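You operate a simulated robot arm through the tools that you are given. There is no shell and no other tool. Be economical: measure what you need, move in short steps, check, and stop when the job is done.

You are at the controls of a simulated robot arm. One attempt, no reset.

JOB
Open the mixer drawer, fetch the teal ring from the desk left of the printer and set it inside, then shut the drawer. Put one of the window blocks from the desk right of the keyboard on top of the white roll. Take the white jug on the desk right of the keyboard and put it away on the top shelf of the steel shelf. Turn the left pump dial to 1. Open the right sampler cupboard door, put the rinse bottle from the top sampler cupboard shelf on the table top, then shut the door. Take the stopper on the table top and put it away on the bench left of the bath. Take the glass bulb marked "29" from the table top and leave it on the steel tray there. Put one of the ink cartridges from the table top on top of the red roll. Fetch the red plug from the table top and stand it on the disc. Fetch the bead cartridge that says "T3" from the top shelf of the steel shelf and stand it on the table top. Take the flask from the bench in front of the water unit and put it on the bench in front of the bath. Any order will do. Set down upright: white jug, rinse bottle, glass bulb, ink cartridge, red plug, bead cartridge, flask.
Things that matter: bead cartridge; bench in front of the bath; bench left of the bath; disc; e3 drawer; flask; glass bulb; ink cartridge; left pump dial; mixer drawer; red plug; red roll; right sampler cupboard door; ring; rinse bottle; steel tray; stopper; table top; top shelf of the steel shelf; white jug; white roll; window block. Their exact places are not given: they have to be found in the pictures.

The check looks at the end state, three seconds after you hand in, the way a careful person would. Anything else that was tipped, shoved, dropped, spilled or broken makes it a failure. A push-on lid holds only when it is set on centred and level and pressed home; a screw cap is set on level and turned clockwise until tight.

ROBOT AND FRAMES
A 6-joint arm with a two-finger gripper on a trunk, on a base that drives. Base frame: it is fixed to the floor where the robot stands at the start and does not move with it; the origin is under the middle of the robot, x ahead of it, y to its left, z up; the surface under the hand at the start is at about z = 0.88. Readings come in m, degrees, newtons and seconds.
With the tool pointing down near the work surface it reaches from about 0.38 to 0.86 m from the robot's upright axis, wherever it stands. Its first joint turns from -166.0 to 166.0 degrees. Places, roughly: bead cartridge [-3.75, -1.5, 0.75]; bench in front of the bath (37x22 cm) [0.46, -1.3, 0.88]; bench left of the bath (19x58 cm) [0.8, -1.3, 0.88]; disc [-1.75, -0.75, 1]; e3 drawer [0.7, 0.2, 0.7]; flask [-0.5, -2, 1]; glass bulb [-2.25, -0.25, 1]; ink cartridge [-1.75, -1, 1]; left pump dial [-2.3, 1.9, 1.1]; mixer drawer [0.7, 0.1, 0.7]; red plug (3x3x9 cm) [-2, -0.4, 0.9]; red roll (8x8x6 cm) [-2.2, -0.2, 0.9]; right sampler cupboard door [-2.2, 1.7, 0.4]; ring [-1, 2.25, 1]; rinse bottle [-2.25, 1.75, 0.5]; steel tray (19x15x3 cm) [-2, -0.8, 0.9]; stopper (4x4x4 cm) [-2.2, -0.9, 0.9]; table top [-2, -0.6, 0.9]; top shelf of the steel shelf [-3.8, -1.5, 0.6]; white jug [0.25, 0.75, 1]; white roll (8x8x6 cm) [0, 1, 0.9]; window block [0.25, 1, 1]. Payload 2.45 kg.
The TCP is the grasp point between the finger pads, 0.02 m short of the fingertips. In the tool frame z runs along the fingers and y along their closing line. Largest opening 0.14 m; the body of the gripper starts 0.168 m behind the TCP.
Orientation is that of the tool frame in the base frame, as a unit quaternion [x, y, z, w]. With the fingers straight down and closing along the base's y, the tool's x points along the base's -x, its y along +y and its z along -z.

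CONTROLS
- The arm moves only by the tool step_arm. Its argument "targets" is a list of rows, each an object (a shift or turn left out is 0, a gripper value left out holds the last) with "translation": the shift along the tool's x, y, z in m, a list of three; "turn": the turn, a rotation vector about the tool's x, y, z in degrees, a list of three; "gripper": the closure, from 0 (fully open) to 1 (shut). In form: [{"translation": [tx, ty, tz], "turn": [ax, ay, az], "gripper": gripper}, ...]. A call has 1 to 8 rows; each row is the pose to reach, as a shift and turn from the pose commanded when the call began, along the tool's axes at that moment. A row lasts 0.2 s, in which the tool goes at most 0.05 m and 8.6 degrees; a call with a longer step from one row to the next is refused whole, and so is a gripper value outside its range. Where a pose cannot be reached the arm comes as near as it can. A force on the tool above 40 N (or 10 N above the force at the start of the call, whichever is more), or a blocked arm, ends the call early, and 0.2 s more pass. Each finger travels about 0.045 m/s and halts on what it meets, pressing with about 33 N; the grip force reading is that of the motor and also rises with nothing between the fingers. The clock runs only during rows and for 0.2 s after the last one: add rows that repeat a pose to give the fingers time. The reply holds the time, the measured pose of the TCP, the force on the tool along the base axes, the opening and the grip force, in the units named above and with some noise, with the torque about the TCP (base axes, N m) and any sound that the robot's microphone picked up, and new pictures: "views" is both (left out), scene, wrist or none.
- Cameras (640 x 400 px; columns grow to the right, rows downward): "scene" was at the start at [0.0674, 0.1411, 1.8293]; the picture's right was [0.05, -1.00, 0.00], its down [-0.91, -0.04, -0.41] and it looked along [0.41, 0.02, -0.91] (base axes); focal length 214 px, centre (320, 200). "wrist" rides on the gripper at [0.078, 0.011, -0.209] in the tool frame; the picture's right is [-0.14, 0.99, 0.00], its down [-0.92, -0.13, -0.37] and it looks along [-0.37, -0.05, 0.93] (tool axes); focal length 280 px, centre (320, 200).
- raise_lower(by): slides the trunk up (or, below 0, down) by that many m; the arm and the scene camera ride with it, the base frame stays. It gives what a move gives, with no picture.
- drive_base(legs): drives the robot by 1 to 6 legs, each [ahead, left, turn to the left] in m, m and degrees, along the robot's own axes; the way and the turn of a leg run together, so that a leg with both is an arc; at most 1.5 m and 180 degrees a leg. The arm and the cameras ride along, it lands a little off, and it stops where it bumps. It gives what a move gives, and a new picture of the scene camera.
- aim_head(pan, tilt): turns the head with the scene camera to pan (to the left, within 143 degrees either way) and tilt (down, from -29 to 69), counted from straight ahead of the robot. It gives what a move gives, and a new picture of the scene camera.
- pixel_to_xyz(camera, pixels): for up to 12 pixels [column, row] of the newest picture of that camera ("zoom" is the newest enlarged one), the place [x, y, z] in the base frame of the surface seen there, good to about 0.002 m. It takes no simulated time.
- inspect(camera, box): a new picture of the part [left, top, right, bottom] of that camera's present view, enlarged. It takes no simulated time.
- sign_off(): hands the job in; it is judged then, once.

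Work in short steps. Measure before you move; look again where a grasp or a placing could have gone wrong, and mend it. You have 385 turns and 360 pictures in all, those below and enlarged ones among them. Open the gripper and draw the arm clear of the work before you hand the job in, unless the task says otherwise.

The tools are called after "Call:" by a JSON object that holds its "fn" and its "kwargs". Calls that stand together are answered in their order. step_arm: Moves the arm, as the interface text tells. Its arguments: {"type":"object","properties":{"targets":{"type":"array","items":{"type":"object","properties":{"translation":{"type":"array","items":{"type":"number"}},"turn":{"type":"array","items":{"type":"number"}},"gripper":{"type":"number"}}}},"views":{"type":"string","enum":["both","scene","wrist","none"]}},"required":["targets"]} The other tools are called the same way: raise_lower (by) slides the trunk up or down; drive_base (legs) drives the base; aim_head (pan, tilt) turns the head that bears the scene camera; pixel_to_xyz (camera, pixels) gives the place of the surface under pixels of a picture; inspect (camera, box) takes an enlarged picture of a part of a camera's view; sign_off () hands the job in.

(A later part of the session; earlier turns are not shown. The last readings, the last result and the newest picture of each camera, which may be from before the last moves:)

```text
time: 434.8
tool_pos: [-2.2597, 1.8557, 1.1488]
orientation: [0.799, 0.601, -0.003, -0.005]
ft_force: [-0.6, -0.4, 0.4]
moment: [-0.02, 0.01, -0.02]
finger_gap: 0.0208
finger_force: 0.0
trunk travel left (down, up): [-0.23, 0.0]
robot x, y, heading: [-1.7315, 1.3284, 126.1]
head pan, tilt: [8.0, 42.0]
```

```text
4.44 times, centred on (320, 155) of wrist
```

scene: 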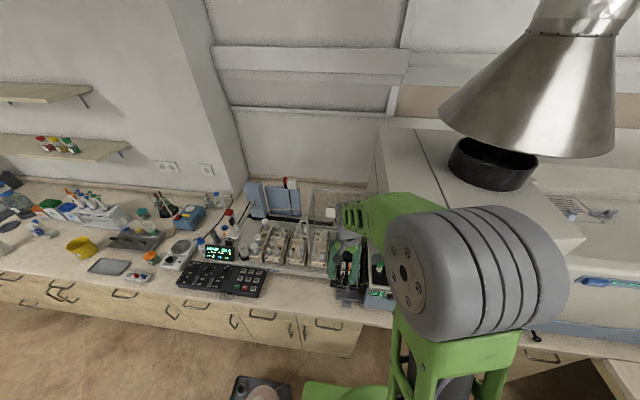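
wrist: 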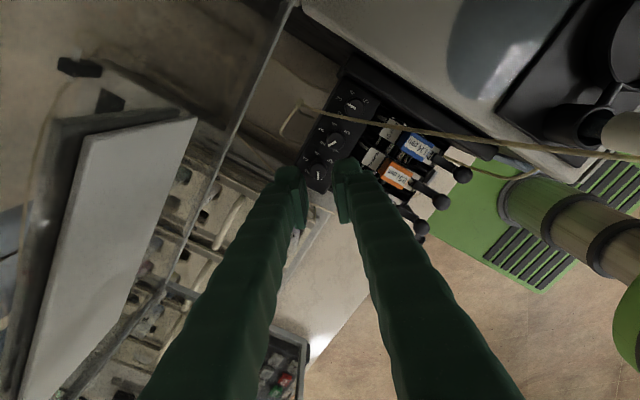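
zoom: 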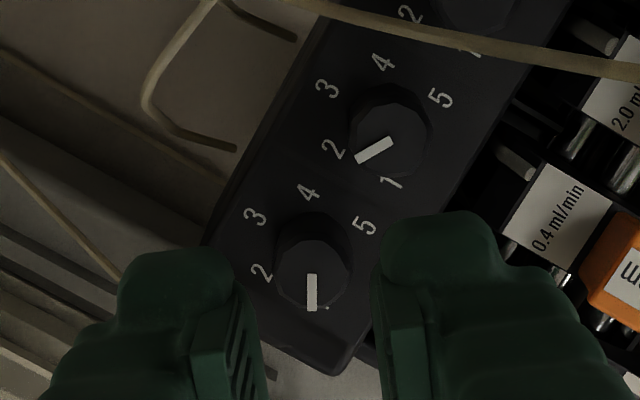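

The left dial now points at 1. I move over the middle knob (-2.2325, 1.877) to turn it back clockwise from 2 to 3.

Call:
{"fn": "step_arm", "kwargs": {"targets": [{"translation": [0.014, 0.01, 0], "gripper": 0.82}, {"translation": [0.028, 0.0202, 0]}, {"translation": [0.028, 0.0202, 0.02]}, {"translation": [0.028, 0.0202, 0.035]}], "views": "wrist"}}

Call:
{"fn": "inspect", "kwargs": {"camera": "wrist", "box": [260, 130, 380, 220]}}

```text
time: 435.8
tool_pos: [-2.234, 1.8768, 1.1131]
orientation: [0.798, 0.602, -0.002, -0.004]
ft_force: [0.9, 0.3, 0.3]
moment: [0.0, 0.01, -0.03]
finger_gap: 0.0252
finger_force: 0.0
trunk travel left (down, up): [-0.23, 0.0]
robot x, y, heading: [-1.7344, 1.3298, 125.9]
head pan, tilt: [8.0, 42.0]
```

wrist: 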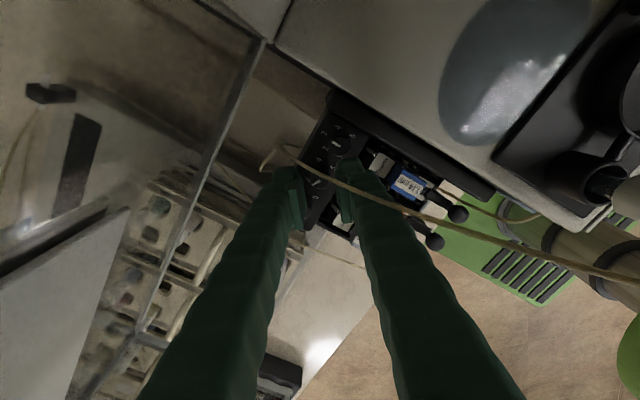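

```text
4.44 times, centred on (320, 175) of wrist
```

zoom: 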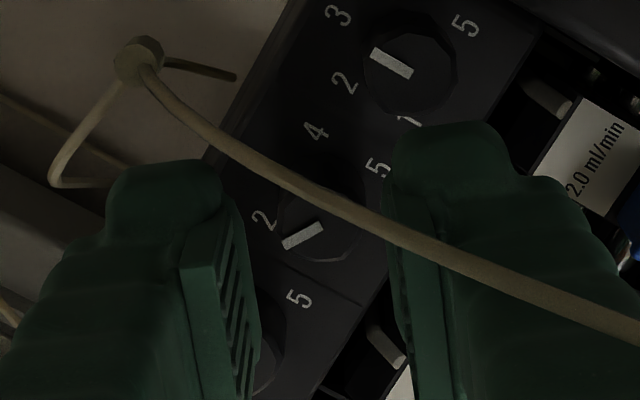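

The middle knob is centred; the tube runs on the camera side and will be moved away from as I rotate clockwise. I descend, close, and turn 62° clockwise.

Call:
{"fn": "step_arm", "kwargs": {"targets": [{"translation": [0, 0, 0.018]}, {"translation": [0, 0, 0.03]}, {"translation": [0, 0, 0.036]}, {"translation": [0, 0, 0.036], "gripper": 1}, {"translation": [0, 0, 0.036], "gripper": 1}, {"translation": [0, 0, 0.036], "gripper": 1}], "views": "none"}}

```text
time: 436.6
tool_pos: [-2.2378, 1.8779, 1.0881]
orientation: [0.799, 0.601, -0.003, -0.011]
ft_force: [3.7, -10.5, 18.8]
moment: [-0.04, -0.15, -0.71]
finger_gap: 0.0279
finger_force: 2.1
trunk travel left (down, up): [-0.23, 0.0]
robot x, y, heading: [-1.7376, 1.3283, 126.1]
head pan, tilt: [8.0, 42.0]
stopped in row 3: the force on the tool passed its limit at 49 N (the readings are from after the stop); the commanded pose is now the measured one
```

A fingertip touched something at knob height. I rise and look.

Call:
{"fn": "step_arm", "kwargs": {"targets": [{"translation": [0, 0, -0.02]}, {"translation": [0, 0, -0.05]}], "views": "wrist"}}

Call:
{"fn": "inspect", "kwargs": {"camera": "wrist", "box": [260, 110, 380, 200]}}

```text
time: 437.2
tool_pos: [-2.238, 1.8795, 1.1348]
orientation: [0.799, 0.601, -0.003, -0.009]
ft_force: [0.7, -0.2, -0.1]
moment: [0.01, -0.02, 0.01]
finger_gap: 0.0253
finger_force: 0.0
trunk travel left (down, up): [-0.23, 0.0]
robot x, y, heading: [-1.7342, 1.3333, 126.0]
head pan, tilt: [8.0, 42.0]
```

wrist: 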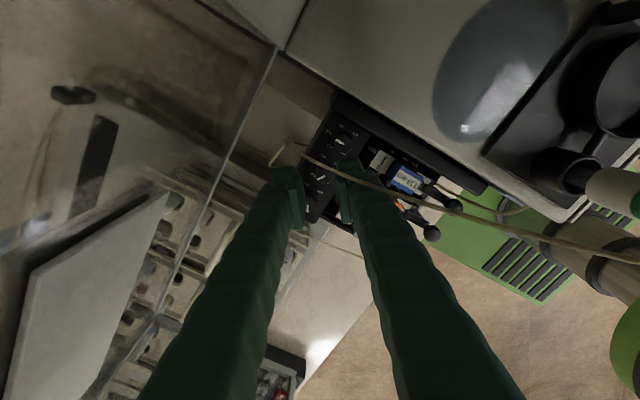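

```text
4.44 times, centred on (320, 155) of wrist
```

zoom: 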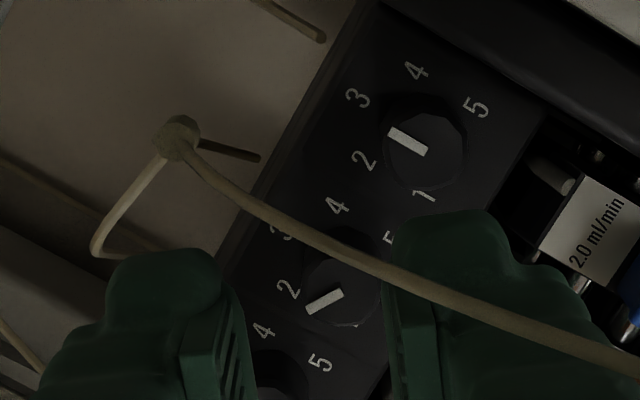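

The finger likely grazed the left knob's top at that angle. I rotate 16° clockwise (safer angle), recentre on the middle knob, and check all knobs.

Call:
{"fn": "step_arm", "kwargs": {"targets": [{"translation": [-0.0013, 0.004, -0.02], "turn": [0, 0, 8]}, {"translation": [-0.0013, 0.004, -0.03], "turn": [0, 0, 16]}, {"translation": [-0.0013, 0.004, -0.03], "turn": [0, 0, 16]}], "views": "none"}}

Call:
{"fn": "inspect", "kwargs": {"camera": "wrist", "box": [260, 100, 380, 190]}}

```text
time: 438.0
tool_pos: [-2.2323, 1.8745, 1.1645]
orientation: [0.875, 0.483, -0.005, -0.008]
ft_force: [-0.6, 0.3, 0.1]
moment: [-0.04, -0.02, 0.04]
finger_gap: 0.0252
finger_force: 0.1
trunk travel left (down, up): [-0.23, 0.0]
robot x, y, heading: [-1.7343, 1.335, 126.2]
head pan, tilt: [8.0, 42.0]
```

```text
4.44 times, centred on (320, 145) of wrist
```

zoom: 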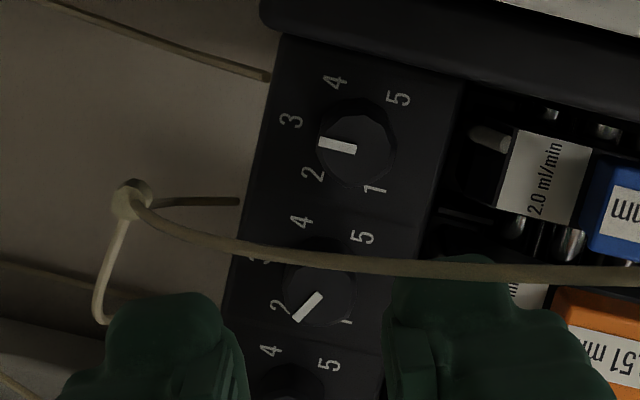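

Right knob at 3, middle at 2. Centred now; I descend at this safer angle with small steps.

Call:
{"fn": "step_arm", "kwargs": {"targets": [{"translation": [0, 0, 0.04]}, {"translation": [0, 0, 0.07]}, {"translation": [0, 0, 0.08]}, {"translation": [0, 0, 0.087]}], "views": "none"}}

```text
time: 439.0
tool_pos: [-2.2334, 1.8763, 1.077]
orientation: [0.875, 0.484, -0.004, -0.009]
ft_force: [-1.0, 0.1, -0.3]
moment: [0.01, -0.01, 0.02]
finger_gap: 0.0251
finger_force: 0.1
trunk travel left (down, up): [-0.23, 0.0]
robot x, y, heading: [-1.7306, 1.3304, 126.2]
head pan, tilt: [8.0, 42.0]
```

No contact this time. I close, turn 34° clockwise, open slightly and rise.

Call:
{"fn": "step_arm", "kwargs": {"targets": [{"gripper": 1}, {"gripper": 1}, {"gripper": 1}, {"turn": [0, 0, 8.5]}, {"turn": [0, 0, 17]}, {"turn": [0, 0, 25.5]}, {"turn": [0, 0, 34]}, {"turn": [0, 0, 34]}], "views": "none"}}

Call:
{"fn": "step_arm", "kwargs": {"targets": [{"gripper": 0.83}, {"gripper": 0.83}, {"translation": [0, 0, -0.015]}, {"translation": [0, 0, -0.05]}, {"translation": [0, 0, -0.08]}], "views": "none"}}

Call:
{"fn": "inspect", "kwargs": {"camera": "wrist", "box": [260, 100, 380, 190]}}

```text
time: 440.8
tool_pos: [-2.2338, 1.8757, 1.0776]
orientation: [0.979, 0.206, -0.007, -0.007]
ft_force: [4.6, -4.2, -2.7]
moment: [-0.03, -0.12, 0.02]
finger_gap: 0.0175
finger_force: 42.8
trunk travel left (down, up): [-0.23, 0.0]
robot x, y, heading: [-1.7333, 1.3306, 126.3]
head pan, tilt: [8.0, 42.0]
```

```text
time: 442.0
tool_pos: [-2.2326, 1.8761, 1.1575]
orientation: [0.978, 0.208, -0.007, -0.007]
ft_force: [1.1, -0.6, -0.3]
moment: [0.0, 0.01, -0.01]
finger_gap: 0.0238
finger_force: 0.0
trunk travel left (down, up): [-0.23, 0.0]
robot x, y, heading: [-1.7321, 1.3335, 126.0]
head pan, tilt: [8.0, 42.0]
```

```text
4.44 times, centred on (320, 145) of wrist
```

zoom: 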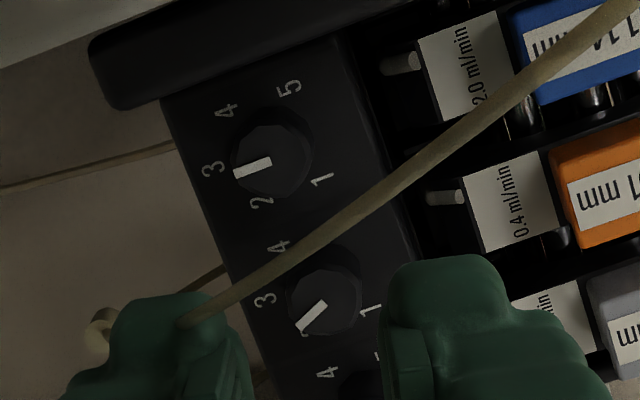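

The dial is smooth (no detents): the middle is halfway, about 35° short of 3. I rotate the gripper back and repeat.

Call:
{"fn": "step_arm", "kwargs": {"targets": [{"turn": [0, 0, -8.5]}, {"turn": [0, 0, -17]}, {"turn": [0, 0, -25.5]}, {"turn": [0, 0, -33]}, {"turn": [0, 0, -33], "translation": [0, 0, 0.04]}, {"turn": [0, 0, -33], "translation": [0, 0, 0.065]}, {"turn": [0, 0, -33], "translation": [0, 0, 0.08]}], "views": "none"}}

Call:
{"fn": "step_arm", "kwargs": {"targets": [{"gripper": 1}, {"gripper": 1}, {"gripper": 1}, {"turn": [0, 0, 8.5]}, {"turn": [0, 0, 17]}, {"turn": [0, 0, 25.5]}, {"turn": [0, 0, 34]}, {"turn": [0, 0, 35]}], "views": "none"}}

Call:
{"fn": "step_arm", "kwargs": {"targets": [{"gripper": 0.83}, {"gripper": 0.83}, {"translation": [0, 0, -0.015]}, {"translation": [0, 0, -0.05]}, {"translation": [0, 0, -0.09]}], "views": "none"}}

Call:
{"fn": "inspect", "kwargs": {"camera": "wrist", "box": [260, 100, 380, 190]}}

```text
time: 443.6
tool_pos: [-2.234, 1.8767, 1.0796]
orientation: [0.879, 0.476, -0.004, -0.007]
ft_force: [0.4, 0.2, -0.3]
moment: [-0.02, -0.02, -0.03]
finger_gap: 0.0239
finger_force: 0.0
trunk travel left (down, up): [-0.23, 0.0]
robot x, y, heading: [-1.7407, 1.3318, 126.1]
head pan, tilt: [8.0, 42.0]
```

```text
time: 445.4
tool_pos: [-2.2332, 1.877, 1.0788]
orientation: [0.982, 0.189, -0.008, -0.008]
ft_force: [5.4, -2.3, 11.4]
moment: [-0.01, -0.2, -0.01]
finger_gap: 0.0177
finger_force: 43.4
trunk travel left (down, up): [-0.23, 0.0]
robot x, y, heading: [-1.737, 1.3332, 125.9]
head pan, tilt: [8.0, 42.0]
```

```text
time: 446.6
tool_pos: [-2.2323, 1.8752, 1.1667]
orientation: [0.982, 0.19, -0.007, -0.006]
ft_force: [1.5, -2.3, -9.8]
moment: [0.1, 0.87, -0.14]
finger_gap: 0.0238
finger_force: 0.0
trunk travel left (down, up): [-0.23, 0.0]
robot x, y, heading: [-1.733, 1.3301, 125.9]
head pan, tilt: [8.0, 42.0]
```

```text
4.44 times, centred on (320, 145) of wrist
```

zoom: 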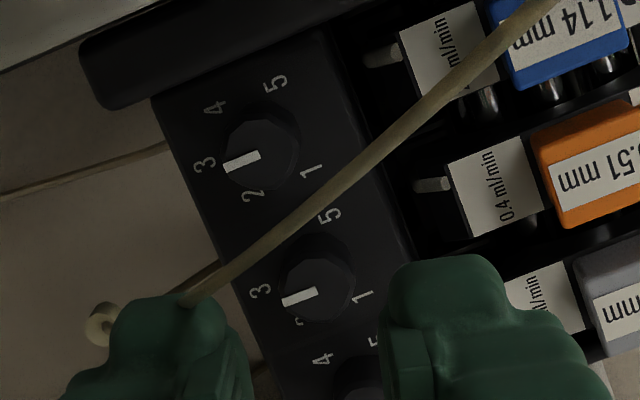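

Middle knob is back at 3. But there's a 10 N pull on the tool, so something (the tube) may be snagged. I look before moving.

Call:
{"fn": "inspect", "kwargs": {"camera": "scene", "box": [310, 195, 420, 290]}}

Call:
{"fn": "step_arm", "kwargs": {"targets": [{"translation": [0, 0, 0.01]}, {"translation": [0, 0, 0.02]}], "views": "wrist"}}

```text
4.21 times, centred on (365, 242) of scene
```

zoom: 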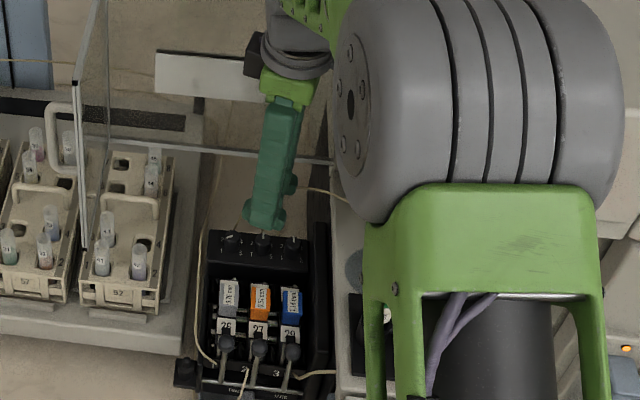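

```text
time: 447.2
tool_pos: [-2.2335, 1.8764, 1.1465]
orientation: [0.982, 0.189, -0.007, -0.006]
ft_force: [0.5, 0.0, 0.3]
moment: [-0.03, -0.07, -0.02]
finger_gap: 0.0238
finger_force: 0.1
trunk travel left (down, up): [-0.23, 0.0]
robot x, y, heading: [-1.7341, 1.3301, 126.0]
head pan, tilt: [8.0, 42.0]
```

wrist: 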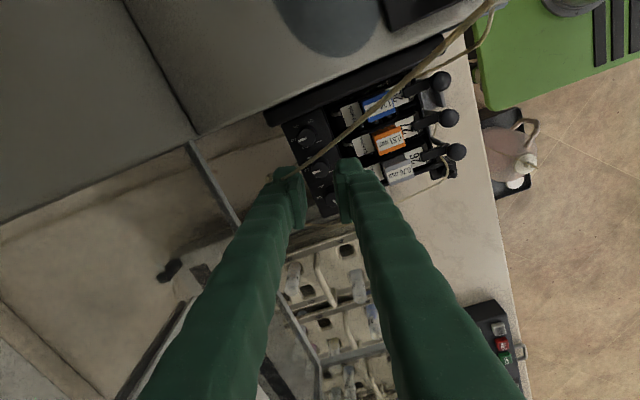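

Force vanished after lowering: the camera had touched the overhanging housing above, not the tube. I slip out by moving left 3 cm, then toward me, at this height before rising.

Call:
{"fn": "step_arm", "kwargs": {"targets": [{"translation": [-0.015, 0, 0]}, {"translation": [-0.03, 0, 0]}, {"translation": [-0.03, 0.04, 0]}, {"translation": [-0.03, 0.08, 0]}, {"translation": [-0.03, 0.12, 0]}, {"translation": [-0.03, 0.16, 0]}, {"translation": [-0.03, 0.2, 0]}, {"translation": [-0.03, 0.24, 0]}], "views": "wrist"}}

Call:
{"fn": "inspect", "kwargs": {"camera": "scene", "box": [320, 195, 420, 280]}}

```text
time: 449.0
tool_pos: [-2.1708, 1.6422, 1.1431]
orientation: [0.982, 0.19, -0.008, -0.008]
ft_force: [-0.2, -1.0, -0.3]
moment: [0.04, 0.0, -0.02]
finger_gap: 0.0239
finger_force: 0.1
trunk travel left (down, up): [-0.23, 0.0]
robot x, y, heading: [-1.7366, 1.3243, 125.7]
head pan, tilt: [8.0, 42.0]
```

wrist: 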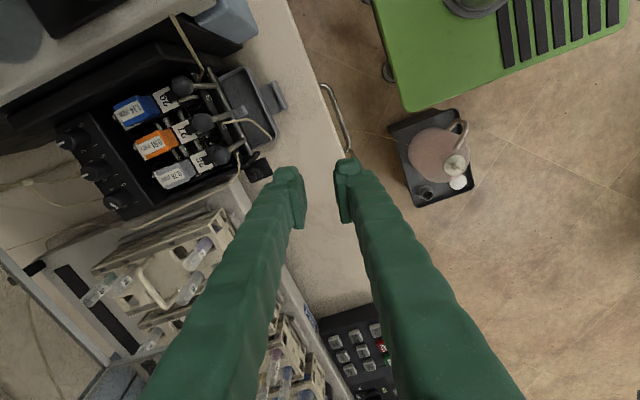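

```text
4.71 times, centred on (370, 238) of scene
```

zoom: 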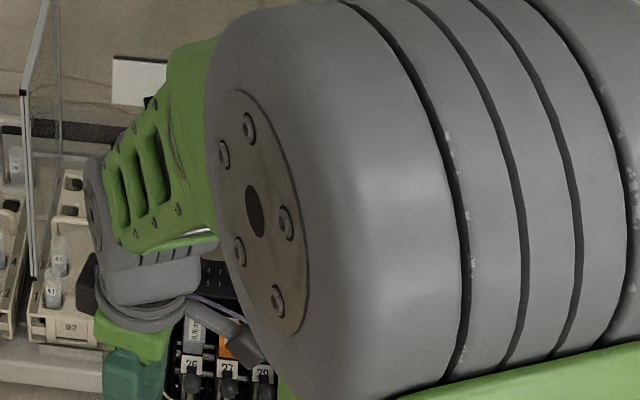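

Clear of the pump. I verify the three dial pointers from here.

Call:
{"fn": "inspect", "kwargs": {"camera": "wrist", "box": [30, 100, 150, 220]}}

```text
3.33 times, centred on (90, 160) of wrist
```

zoom: 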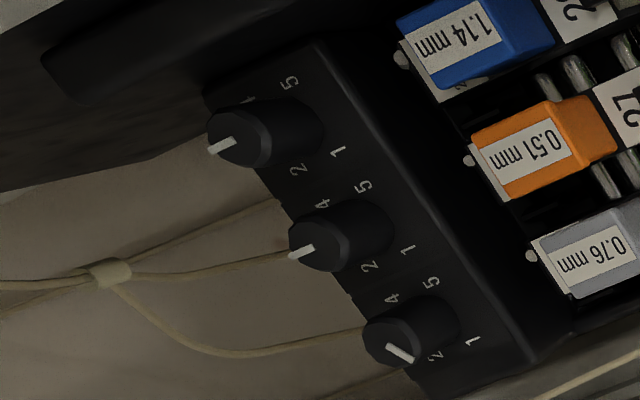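

Left at 1, middle and right at 3: the dial job is done. Now the cupboard: I rotate the gripper back, retract, and back the base off for a view of the doors.

Call:
{"fn": "step_arm", "kwargs": {"targets": [{"translation": [0.01, 0.03, -0.01], "turn": [0, 0, 8.5]}, {"translation": [0.02, 0.06, -0.02], "turn": [0, 0, 17]}, {"translation": [0.02, 0.06, -0.03], "turn": [0, 0, 25.5]}, {"translation": [0.02, 0.06, -0.03], "turn": [0, 0, 34]}, {"translation": [0.02, 0.06, -0.03], "turn": [0, 0, 42.5]}, {"translation": [0.02, 0.06, -0.03], "turn": [0, 0, 51]}, {"translation": [0.02, 0.06, -0.03], "turn": [0, 0, 59.5]}, {"translation": [0.02, 0.06, -0.03], "turn": [0, 0, 68]}], "views": "none"}}

Call:
{"fn": "drive_base", "kwargs": {"legs": [[-0.75, 0, 0]]}}

Call:
{"fn": "raise_lower", "kwargs": {"by": -0.23}}

Call:
{"fn": "aim_head", "kwargs": {"pan": 20, "tilt": 42}}

Call:
{"fn": "inspect", "kwargs": {"camera": "scene", "box": [260, 130, 460, 270]}}

```text
time: 450.8
tool_pos: [-2.1292, 1.5944, 1.1722]
orientation: [0.92, -0.392, -0.01, -0.002]
ft_force: [-0.1, -0.4, -0.1]
moment: [0.03, 0.0, -0.01]
finger_gap: 0.0236
finger_force: 0.0
trunk travel left (down, up): [-0.23, 0.0]
robot x, y, heading: [-1.7333, 1.3345, 126.0]
head pan, tilt: [8.0, 42.0]
```

```text
time: 454.9
tool_pos: [-1.6803, 0.9749, 1.1717]
orientation: [0.919, -0.394, -0.01, -0.002]
ft_force: [-0.3, 0.0, 0.0]
moment: [0.03, 0.03, -0.02]
finger_gap: 0.0239
finger_force: 0.0
trunk travel left (down, up): [-0.23, 0.0]
robot x, y, heading: [-1.2868, 0.7087, 125.3]
head pan, tilt: [8.0, 42.0]
```

scene: 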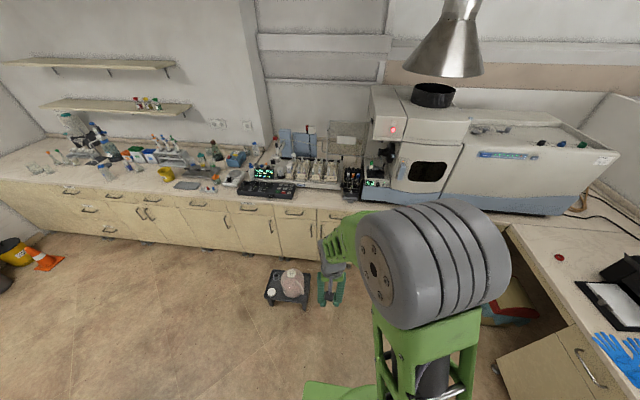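

```text
time: 457.4
tool_pos: [-1.6794, 0.976, 0.9423]
orientation: [0.919, -0.395, -0.01, -0.002]
ft_force: [-0.2, 0.3, -0.9]
moment: [0.02, -0.01, -0.01]
finger_gap: 0.0238
finger_force: 0.0
trunk travel left (down, up): [0.0, 0.23]
robot x, y, heading: [-1.2827, 0.709, 125.9]
head pan, tilt: [8.0, 42.0]
```

```text
time: 458.1
tool_pos: [-1.6797, 0.9763, 0.9422]
orientation: [0.919, -0.395, -0.009, -0.003]
ft_force: [-0.4, 0.2, -0.1]
moment: [0.03, -0.01, 0.02]
finger_gap: 0.0239
finger_force: 0.0
trunk travel left (down, up): [0.0, 0.23]
robot x, y, heading: [-1.2857, 0.7114, 125.7]
head pan, tilt: [20.0, 42.0]
```

scene: 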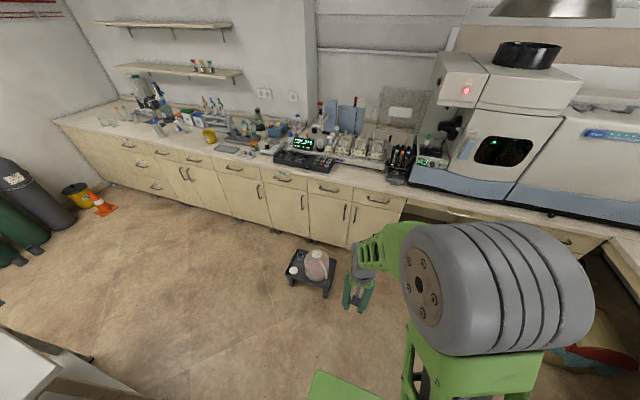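

```text
2.86 times, centred on (360, 200) of scene
```

zoom: 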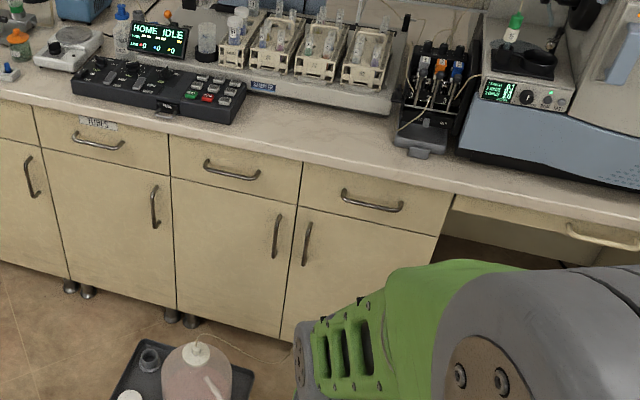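

I measure the right door: handle ends, edges, corners.

Call:
{"fn": "pixel_to_xyz", "kwargs": {"camera": "zoom", "pixels": [[309, 226], [306, 244], [303, 263], [299, 212], [437, 240], [330, 240], [400, 260], [288, 320], [277, 235], [250, 385], [197, 345], [120, 395]]}}

```text
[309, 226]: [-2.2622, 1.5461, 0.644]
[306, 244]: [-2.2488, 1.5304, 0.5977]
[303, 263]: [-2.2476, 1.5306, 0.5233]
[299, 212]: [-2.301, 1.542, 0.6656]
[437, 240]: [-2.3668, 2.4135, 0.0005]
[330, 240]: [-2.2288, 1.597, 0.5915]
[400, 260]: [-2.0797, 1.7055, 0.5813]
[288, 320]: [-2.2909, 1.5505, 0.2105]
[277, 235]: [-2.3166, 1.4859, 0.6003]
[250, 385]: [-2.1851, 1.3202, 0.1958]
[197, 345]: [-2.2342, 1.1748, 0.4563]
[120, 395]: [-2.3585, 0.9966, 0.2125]
```

Right door: handle bar at (-2.249, 1.530, z 0.52–0.65), hinge about 0.34 m to its right, and the stool just clears the swing. I position the base in front of it and pitch the gripper to horizontal.

Call:
{"fn": "drive_base", "kwargs": {"legs": [[0.15, 0.235, 0.6]]}}

Call:
{"fn": "step_arm", "kwargs": {"targets": [{"translation": [-0.047, 0, -0.0027], "turn": [0, -8.5, 0]}, {"translation": [-0.093, 0, -0.011], "turn": [0, -17, 0]}, {"translation": [-0.138, 0, -0.0244], "turn": [0, -25.5, 0]}, {"translation": [-0.18, 0, -0.0427], "turn": [0, -34, 0]}, {"translation": [-0.215, 0, -0.0657], "turn": [0, -42.5, 0]}, {"translation": [-0.246, 0, -0.0927], "turn": [0, -51, 0]}, {"translation": [-0.272, 0, -0.123], "turn": [0, -59.5, 0]}, {"translation": [-0.29, 0, -0.156], "turn": [0, -68, 0]}], "views": "none"}}

```text
time: 460.8
tool_pos: [-1.9571, 0.9575, 0.9419]
orientation: [0.92, -0.393, -0.009, -0.001]
ft_force: [0.9, -0.2, 0.3]
moment: [0.04, 0.0, -0.02]
finger_gap: 0.0239
finger_force: 0.0
trunk travel left (down, up): [0.0, 0.23]
robot x, y, heading: [-1.562, 0.6927, 126.0]
head pan, tilt: [20.0, 42.0]
```

scene: 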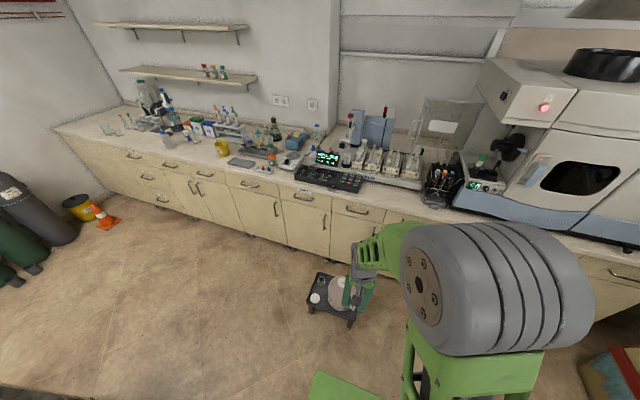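

```text
time: 462.6
tool_pos: [-2.1582, 1.1658, 1.1035]
orientation: [0.757, -0.323, -0.524, -0.22]
ft_force: [-1.1, 0.0, 0.5]
moment: [-0.01, 0.0, 0.01]
finger_gap: 0.0239
finger_force: 0.1
trunk travel left (down, up): [0.0, 0.23]
robot x, y, heading: [-1.5592, 0.6962, 125.9]
head pan, tilt: [20.0, 42.0]
```

Now in front of the handle's height range. I straighten the yaw, level the pitch a bit more, and bring the gripper right and down.

Call:
{"fn": "step_arm", "kwargs": {"targets": [{"translation": [0.0336, -0.0186, 0.0168], "turn": [1, -1.5, 0]}, {"translation": [0.0672, -0.0372, 0.0337], "turn": [2, -3, 0]}, {"translation": [0.1009, -0.0559, 0.0505], "turn": [3, -4.5, 0]}, {"translation": [0.1345, -0.0745, 0.0673], "turn": [4, -6, 0]}, {"translation": [0.1681, -0.0931, 0.0842], "turn": [5, -7.5, 0]}, {"translation": [0.2017, -0.1117, 0.101], "turn": [6, -9, 0]}, {"translation": [0.2354, -0.1304, 0.1179], "turn": [7, -10.5, 0]}, {"translation": [0.269, -0.149, 0.1347], "turn": [8, -12, 0]}], "views": "none"}}

```text
time: 464.4
tool_pos: [-2.1129, 1.303, 0.8063]
orientation: [0.693, -0.315, -0.547, -0.348]
ft_force: [-0.2, 1.0, -0.2]
moment: [0.03, 0.01, 0.01]
finger_gap: 0.0237
finger_force: 0.0
out of reach, approached as far as the arm can: row 1, 2, 3, 4, 5, 6, 7, 8
trunk travel left (down, up): [0.0, 0.23]
robot x, y, heading: [-1.5648, 0.6927, 126.1]
head pan, tilt: [20.0, 42.0]
```

Slightly out of reach because the tool is too close to the body. I back the base 0.15 m and extend forward while lowering, with a roll correction.

Call:
{"fn": "drive_base", "kwargs": {"legs": [[-0.15, 0, 0]]}}

Call:
{"fn": "step_arm", "kwargs": {"targets": [{"translation": [0.025, 0, 0.03], "turn": [0, 0, -1]}, {"translation": [0.05, 0, 0.06], "turn": [0, 0, -2]}, {"translation": [0.075, 0, 0.09], "turn": [0, 0, -4]}, {"translation": [0.1, 0, 0.12], "turn": [0, 0, -5]}, {"translation": [0.125, 0, 0.14], "turn": [0, 0, -6]}, {"translation": [0.155, 0, 0.15], "turn": [0, 0, -7]}, {"translation": [0.18, 0, 0.16], "turn": [0, 0, -8]}], "views": "wrist"}}

```text
time: 465.7
tool_pos: [-2.0255, 1.1827, 0.8068]
orientation: [0.694, -0.315, -0.547, -0.347]
ft_force: [0.9, -0.3, -0.7]
moment: [-0.02, 0.02, 0.0]
finger_gap: 0.0239
finger_force: 0.1
trunk travel left (down, up): [0.0, 0.23]
robot x, y, heading: [-1.4751, 0.5731, 125.9]
head pan, tilt: [20.0, 42.0]
```

scene: 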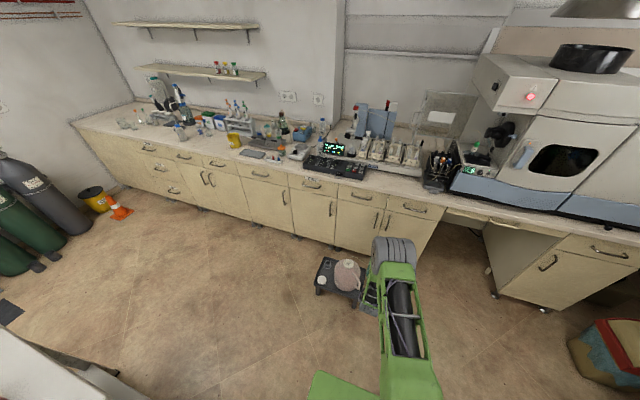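

```text
time: 467.3
tool_pos: [-2.0894, 1.3013, 0.6043]
orientation: [0.712, -0.271, -0.517, -0.391]
ft_force: [-0.2, 0.8, 0.5]
moment: [-0.06, -0.04, -0.01]
finger_gap: 0.0238
finger_force: 0.0
out of reach, approached as far as the arm can: row 2, 3, 4, 5, 6, 7
trunk travel left (down, up): [0.0, 0.23]
robot x, y, heading: [-1.4762, 0.5717, 125.8]
head pan, tilt: [20.0, 42.0]
```

wrist: 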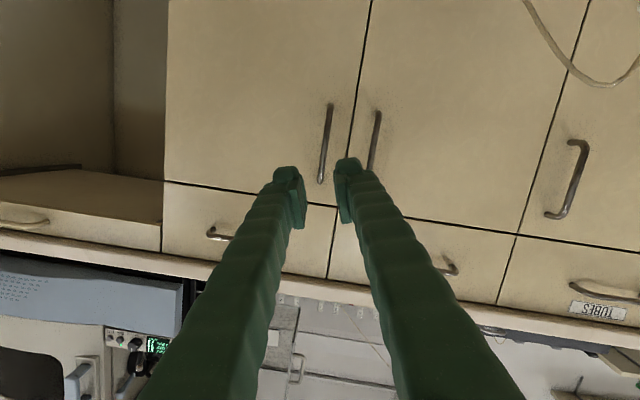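

Now at handle height, with the target handle at image (327,145). I correct the 16° roll and open the gripper to 70 mm.

Call:
{"fn": "step_arm", "kwargs": {"targets": [{"turn": [0, 0, 5], "gripper": 0.5}, {"turn": [0, 0, 10]}, {"turn": [0, 0, 15]}, {"turn": [0, 0, 15]}], "views": "wrist"}}

Call:
{"fn": "pixel_to_xyz", "kwargs": {"camera": "wrist", "pixels": [[328, 120], [326, 140], [325, 150], [324, 160], [320, 175], [350, 150], [240, 150]]}}

```text
time: 468.3
tool_pos: [-2.0926, 1.2907, 0.6031]
orientation: [0.67, -0.365, -0.565, -0.314]
ft_force: [-0.7, 0.4, -0.2]
moment: [0.01, 0.0, 0.0]
finger_gap: 0.0699
finger_force: 0.1
out of reach, approached as far as the arm can: row 1, 2, 3, 4
trunk travel left (down, up): [0.0, 0.23]
robot x, y, heading: [-1.475, 0.5724, 126.0]
head pan, tilt: [20.0, 42.0]
```

wrist: 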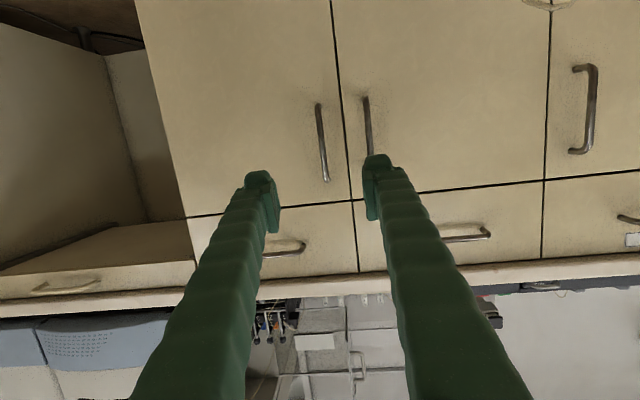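

```text
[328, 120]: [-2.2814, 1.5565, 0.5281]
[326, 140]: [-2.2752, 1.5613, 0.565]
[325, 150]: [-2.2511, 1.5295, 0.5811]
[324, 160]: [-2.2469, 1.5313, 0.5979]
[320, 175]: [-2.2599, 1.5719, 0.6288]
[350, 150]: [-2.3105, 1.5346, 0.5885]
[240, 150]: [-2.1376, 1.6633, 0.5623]
```

Handle bar confirmed at (-2.249, 1.530). I drive the base ahead 0.17 m, then recheck.

Call:
{"fn": "drive_base", "kwargs": {"legs": [[0.17, 0, 0]]}}

Call:
{"fn": "step_arm", "kwargs": {"targets": [{"translation": [-0.012, 0, 0]}, {"translation": [-0.025, 0, 0]}], "views": "wrist"}}

Call:
{"fn": "pixel_to_xyz", "kwargs": {"camera": "wrist", "pixels": [[312, 150], [310, 150], [308, 150], [314, 150], [316, 150], [310, 140], [318, 170]]}}

```text
time: 469.8
tool_pos: [-2.1951, 1.4293, 0.6037]
orientation: [0.67, -0.364, -0.565, -0.315]
ft_force: [-0.7, 0.0, -0.1]
moment: [0.02, 0.0, -0.01]
finger_gap: 0.0701
finger_force: 0.1
trunk travel left (down, up): [0.0, 0.23]
robot x, y, heading: [-1.576, 0.7116, 125.9]
head pan, tilt: [20.0, 42.0]
```

scene: 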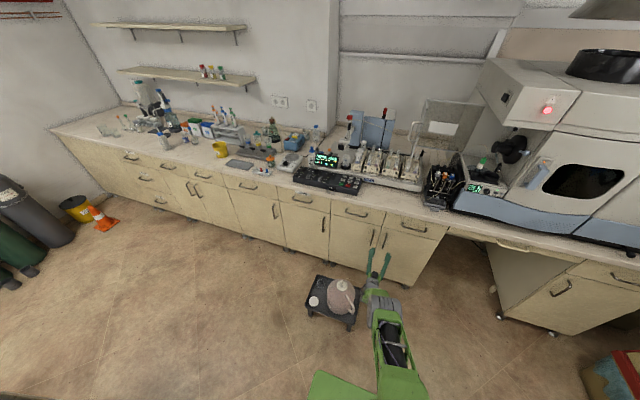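

```text
time: 470.4
tool_pos: [-2.1986, 1.4326, 0.628]
orientation: [0.671, -0.362, -0.564, -0.318]
ft_force: [0.1, -0.8, 0.8]
moment: [-0.01, 0.04, -0.01]
finger_gap: 0.0701
finger_force: 0.1
trunk travel left (down, up): [0.0, 0.23]
robot x, y, heading: [-1.574, 0.7128, 126.1]
head pan, tilt: [20.0, 42.0]
```

wrist: 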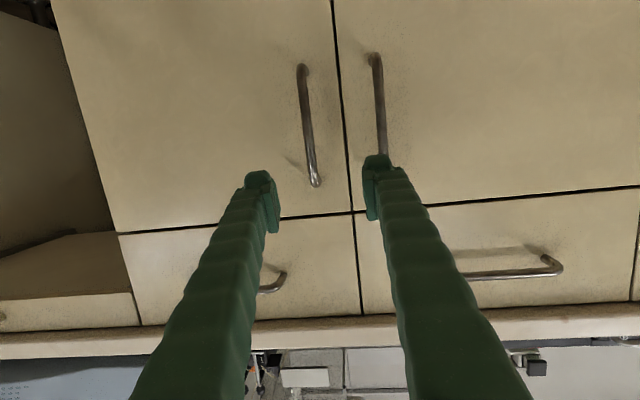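

```text
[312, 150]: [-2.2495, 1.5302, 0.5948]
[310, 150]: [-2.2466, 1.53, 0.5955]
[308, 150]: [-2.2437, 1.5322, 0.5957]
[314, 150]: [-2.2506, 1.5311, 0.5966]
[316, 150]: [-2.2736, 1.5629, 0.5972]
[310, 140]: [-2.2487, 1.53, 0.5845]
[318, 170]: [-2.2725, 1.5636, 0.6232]
```

Bar centre is (-2.250, 1.535). I advance 0.118 m with small lateral corrections and close on it.

Call:
{"fn": "step_arm", "kwargs": {"targets": [{"translation": [0.004, -0.004, 0.035]}, {"translation": [0.009, -0.008, 0.075]}, {"translation": [0.014, -0.011, 0.105]}, {"translation": [0.014, -0.011, 0.116]}, {"translation": [0.014, -0.011, 0.116], "gripper": 1}, {"translation": [0.014, -0.011, 0.116], "gripper": 1}, {"translation": [0.014, -0.011, 0.116], "gripper": 1}, {"translation": [0.014, -0.011, 0.116], "gripper": 1}], "views": "wrist"}}

```text
time: 472.2
tool_pos: [-2.2102, 1.482, 0.6276]
orientation: [0.67, -0.366, -0.564, -0.315]
ft_force: [0.0, -0.3, 0.7]
moment: [-0.01, -0.02, -0.03]
finger_gap: 0.0001
finger_force: 14.9
out of reach, approached as far as the arm can: row 2, 3, 4, 5, 6, 7, 8
trunk travel left (down, up): [0.0, 0.23]
robot x, y, heading: [-1.5763, 0.7131, 125.9]
head pan, tilt: [20.0, 42.0]
```

wrist: 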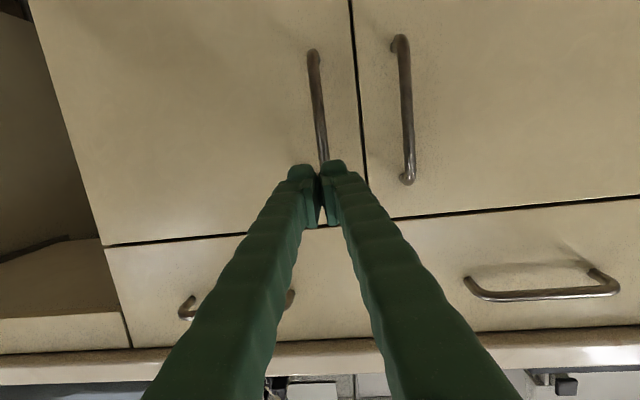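

Reach limit. I reopen, drive the base 0.12 m closer, then advance again.

Call:
{"fn": "step_arm", "kwargs": {"targets": [{"translation": [0, 0, -0.03], "gripper": 0.5}, {"translation": [0, 0, -0.06], "gripper": 0.5}, {"translation": [0, 0, -0.09], "gripper": 0.5}, {"translation": [0, 0, -0.09], "gripper": 0.5}], "views": "none"}}

Call:
{"fn": "drive_base", "kwargs": {"legs": [[0.1, 0, 0]]}}

Call:
{"fn": "step_arm", "kwargs": {"targets": [{"translation": [0, 0, 0]}], "views": "wrist"}}

```text
time: 473.2
tool_pos: [-2.1777, 1.4145, 0.6379]
orientation: [0.674, -0.355, -0.559, -0.329]
ft_force: [0.1, -0.5, 0.1]
moment: [-0.01, 0.01, 0.0]
finger_gap: 0.07
finger_force: 0.1
out of reach, approached as far as the arm can: row 1, 2, 3, 4
trunk travel left (down, up): [0.0, 0.23]
robot x, y, heading: [-1.5794, 0.7137, 125.9]
head pan, tilt: [20.0, 42.0]
```

```text
time: 474.3
tool_pos: [-2.2353, 1.4955, 0.6373]
orientation: [0.673, -0.357, -0.558, -0.329]
ft_force: [-0.6, 0.3, -0.4]
moment: [0.0, 0.01, 0.02]
finger_gap: 0.0699
finger_force: 0.0
trunk travel left (down, up): [0.0, 0.23]
robot x, y, heading: [-1.6335, 0.7939, 126.1]
head pan, tilt: [20.0, 42.0]
```

scene: 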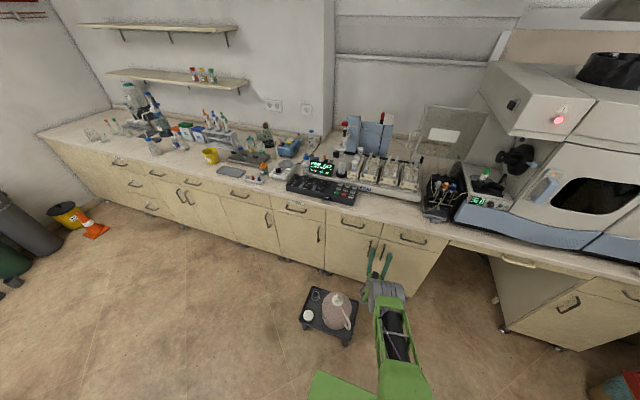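

```text
time: 474.7
tool_pos: [-2.2359, 1.4946, 0.6371]
orientation: [0.674, -0.355, -0.559, -0.328]
ft_force: [0.0, -0.1, 0.4]
moment: [0.02, 0.02, -0.01]
finger_gap: 0.0703
finger_force: 0.0
trunk travel left (down, up): [0.0, 0.23]
robot x, y, heading: [-1.6359, 0.7933, 126.0]
head pan, tilt: [20.0, 42.0]
```

wrist: 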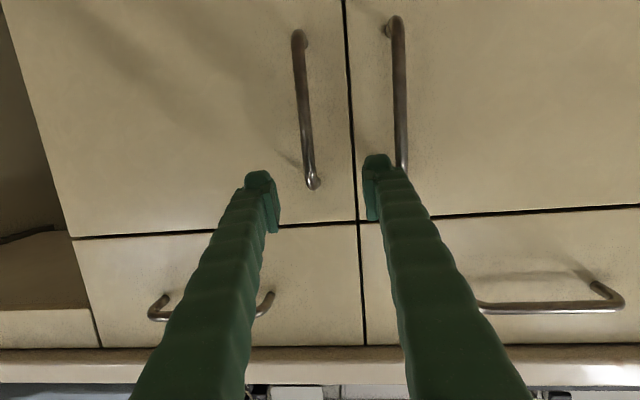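

The bar is now 4.8 cm ahead and between the fingers. I lower 4 cm, advance, and close.

Call:
{"fn": "step_arm", "kwargs": {"targets": [{"translation": [0.02, -0.004, 0.01]}, {"translation": [0.038, -0.0078, 0.025]}, {"translation": [0.038, -0.0078, 0.047]}, {"translation": [0.038, -0.0078, 0.047]}], "views": "wrist"}}

```text
time: 475.7
tool_pos: [-2.2441, 1.5324, 0.5964]
orientation: [0.674, -0.357, -0.557, -0.329]
ft_force: [-0.3, -0.8, 0.0]
moment: [0.02, -0.03, -0.06]
finger_gap: 0.0701
finger_force: 0.0
out of reach, approached as far as the arm can: row 3, 4
trunk travel left (down, up): [0.0, 0.23]
robot x, y, heading: [-1.6355, 0.7908, 125.8]
head pan, tilt: [20.0, 42.0]
```

wrist: 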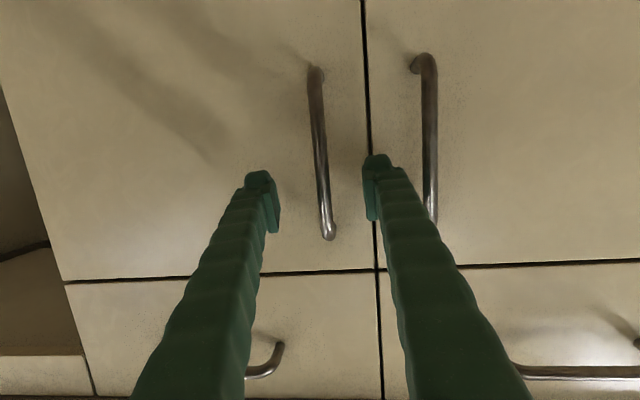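

The bar is between the pads at the TCP row. I close.

Call:
{"fn": "step_arm", "kwargs": {"targets": [{"gripper": 1}, {"gripper": 1}, {"gripper": 1}, {"gripper": 1}, {"gripper": 1}], "views": "none"}}

```text
time: 476.9
tool_pos: [-2.2458, 1.5293, 0.5975]
orientation: [0.675, -0.355, -0.558, -0.327]
ft_force: [-11.8, -10.1, -0.3]
moment: [-0.39, 0.51, 0.05]
finger_gap: 0.0105
finger_force: 36.0
trunk travel left (down, up): [0.0, 0.23]
robot x, y, heading: [-1.632, 0.794, 126.0]
head pan, tilt: [20.0, 42.0]
```

Handle gripped. I pull the door open by driving the base along the handle's arc, first to about 45°.

Call:
{"fn": "drive_base", "kwargs": {"legs": [[-0.086, -0.021, 0], [-0.077, -0.042, 0], [-0.064, -0.061, 0]]}}

```text
time: 479.4
tool_pos: [-2.0368, 1.4343, 0.5973]
orientation: [0.671, -0.363, -0.556, -0.331]
ft_force: [0.9, 2.3, -2.8]
moment: [-0.22, 0.96, -0.04]
finger_gap: 0.0089
finger_force: 36.3
trunk travel left (down, up): [0.0, 0.23]
robot x, y, heading: [-1.4359, 0.6847, 125.5]
head pan, tilt: [20.0, 42.0]
stopped in leg 3: the force on the tool passed its limit at 47 N (the readings are from after the stop); the commanded pose is now the measured one
```

scene: 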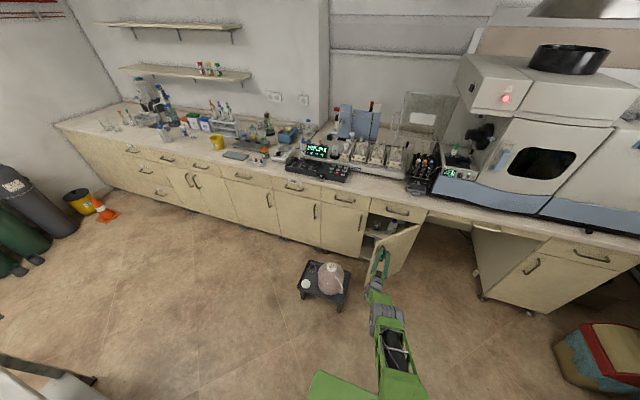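

Door at about 45°. I continue along the arc.

Call:
{"fn": "drive_base", "kwargs": {"legs": [[-0.06, -0.08, 0], [-0.03, -0.085, 0], [0.0, -0.06, 0]]}}

```text
time: 480.6
tool_pos: [-1.9576, 1.4402, 0.598]
orientation: [0.668, -0.368, -0.554, -0.333]
ft_force: [-0.8, 6.2, -5.9]
moment: [-0.49, 0.92, -0.08]
finger_gap: 0.0084
finger_force: 35.7
trunk travel left (down, up): [0.0, 0.23]
robot x, y, heading: [-1.3616, 0.6846, 125.4]
head pan, tilt: [20.0, 42.0]
stopped in leg 1: the force on the tool passed its limit at 47 N (the readings are from after the stop); the commanded pose is now the measured one
```

scene: 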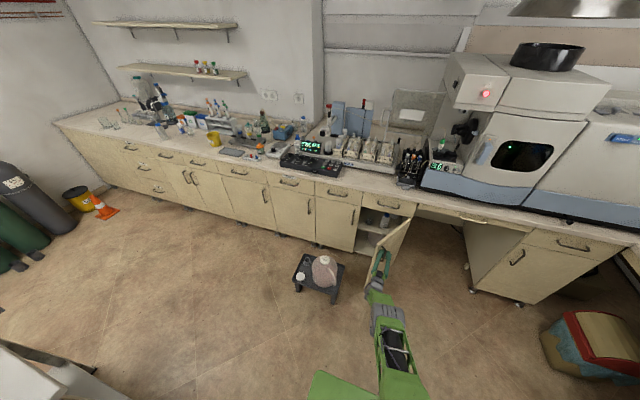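

The actual hinge is at about (n -0.594), radius 0.314. I recompute the arc and continue to about 90°.

Call:
{"fn": "drive_base", "kwargs": {"legs": [[-0.024, -0.045, 0], [-0.008, -0.045, 0], [0.0, -0.045, 0], [0.003, -0.04, 0]]}}

```text
time: 481.6
tool_pos: [-1.9227, 1.4489, 0.598]
orientation: [0.668, -0.371, -0.552, -0.334]
ft_force: [-3.2, 9.3, -7.9]
moment: [-0.69, 0.66, -0.06]
finger_gap: 0.0085
finger_force: 36.3
trunk travel left (down, up): [0.0, 0.23]
robot x, y, heading: [-1.332, 0.6929, 125.5]
head pan, tilt: [20.0, 42.0]
stopped in leg 1: the force on the tool passed its limit at 46 N (the readings are from after the stop); the commanded pose is now the measured one
```

scene: 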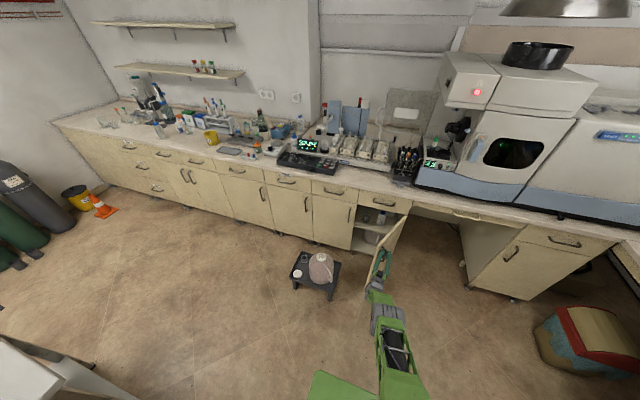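

I release the handle here (about 65°) and will push the door the rest of the way from its inner side: back out, shift left, and go forward behind the door edge.

Call:
{"fn": "step_arm", "kwargs": {"targets": [{"gripper": 0.72}, {"gripper": 0.72}, {"gripper": 0.72}], "views": "none"}}

Call:
{"fn": "drive_base", "kwargs": {"legs": [[-0.14, 0, 0], [0, 0.13, 0.8]]}}

Call:
{"fn": "step_arm", "kwargs": {"targets": [{"gripper": 1}, {"gripper": 1}, {"gripper": 1}], "views": "wrist"}}

```text
time: 482.4
tool_pos: [-1.9246, 1.4484, 0.5992]
orientation: [0.667, -0.369, -0.554, -0.334]
ft_force: [-0.2, -0.2, -0.7]
moment: [0.01, 0.02, -0.04]
finger_gap: 0.0393
finger_force: 0.1
trunk travel left (down, up): [0.0, 0.23]
robot x, y, heading: [-1.3316, 0.691, 125.5]
head pan, tilt: [20.0, 42.0]
```

```text
time: 485.2
tool_pos: [-1.9616, 1.2443, 0.6]
orientation: [0.671, -0.363, -0.556, -0.329]
ft_force: [0.6, 0.4, -0.4]
moment: [0.01, 0.03, -0.01]
finger_gap: 0.0389
finger_force: 0.0
trunk travel left (down, up): [0.0, 0.23]
robot x, y, heading: [-1.3543, 0.4976, 126.3]
head pan, tilt: [20.0, 42.0]
```

scene: 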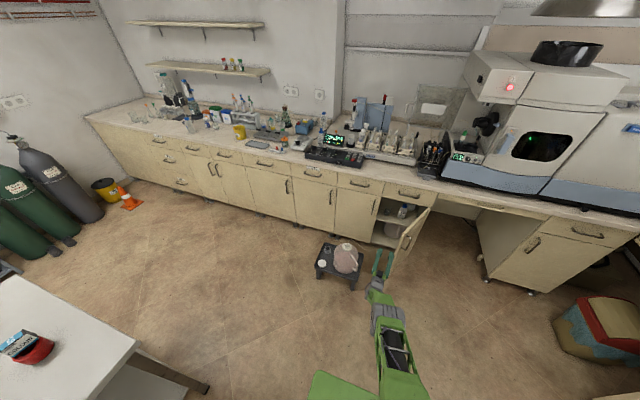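

```text
time: 486.0
tool_pos: [-1.962, 1.2446, 0.5988]
orientation: [0.671, -0.364, -0.555, -0.33]
ft_force: [0.3, 0.5, 0.2]
moment: [-0.03, 0.0, 0.0]
finger_gap: 0.0001
finger_force: 24.7
trunk travel left (down, up): [0.0, 0.23]
robot x, y, heading: [-1.355, 0.4992, 126.2]
head pan, tilt: [20.0, 42.0]
```

wrist: 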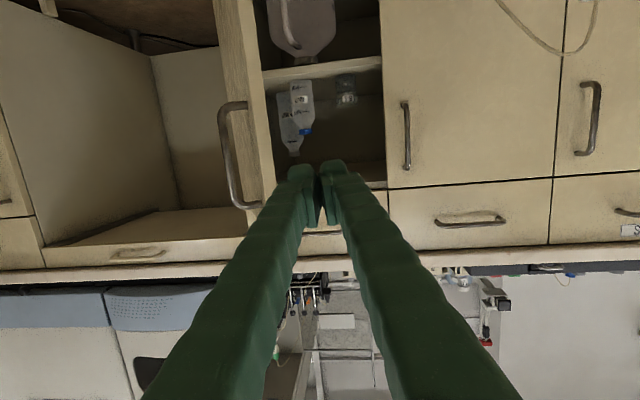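

I can see into the cupboard (image upside-down): bottles on the top shelf. I zoom.

Call:
{"fn": "inspect", "kwargs": {"camera": "wrist", "box": [250, 50, 390, 170]}}

Call:
{"fn": "pixel_to_xyz", "kwargs": {"camera": "zoom", "pixels": [[270, 60], [270, 110], [250, 160], [200, 200], [370, 110], [370, 60], [300, 40], [150, 200], [290, 240], [232, 110]]}}

Call:
{"fn": "inspect", "kwargs": {"camera": "scene", "box": [365, 195, 435, 255]}}

```text
3.33 times, centred on (320, 110) of wrist
```

zoom: 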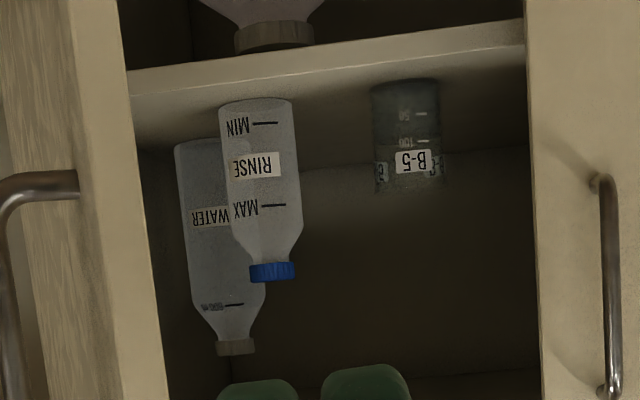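

```text
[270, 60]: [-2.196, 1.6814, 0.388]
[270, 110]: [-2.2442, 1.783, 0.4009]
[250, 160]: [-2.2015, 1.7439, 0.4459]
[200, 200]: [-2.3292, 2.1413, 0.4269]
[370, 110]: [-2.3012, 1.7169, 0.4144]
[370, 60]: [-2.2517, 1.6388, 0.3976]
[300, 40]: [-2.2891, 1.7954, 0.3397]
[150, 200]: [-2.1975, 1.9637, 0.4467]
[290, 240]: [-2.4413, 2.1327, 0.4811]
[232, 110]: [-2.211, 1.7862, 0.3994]
```

```text
6.67 times, centred on (400, 225) of scene
```

zoom: 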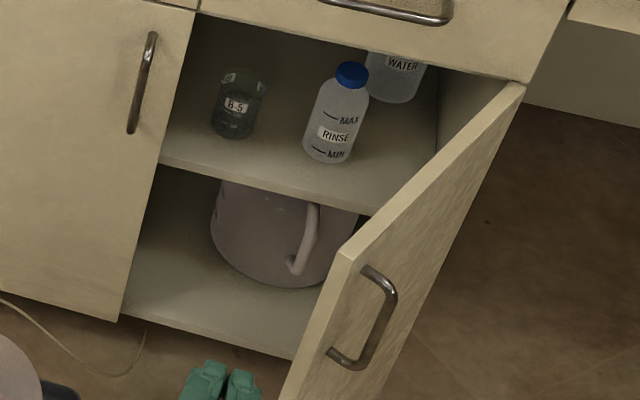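

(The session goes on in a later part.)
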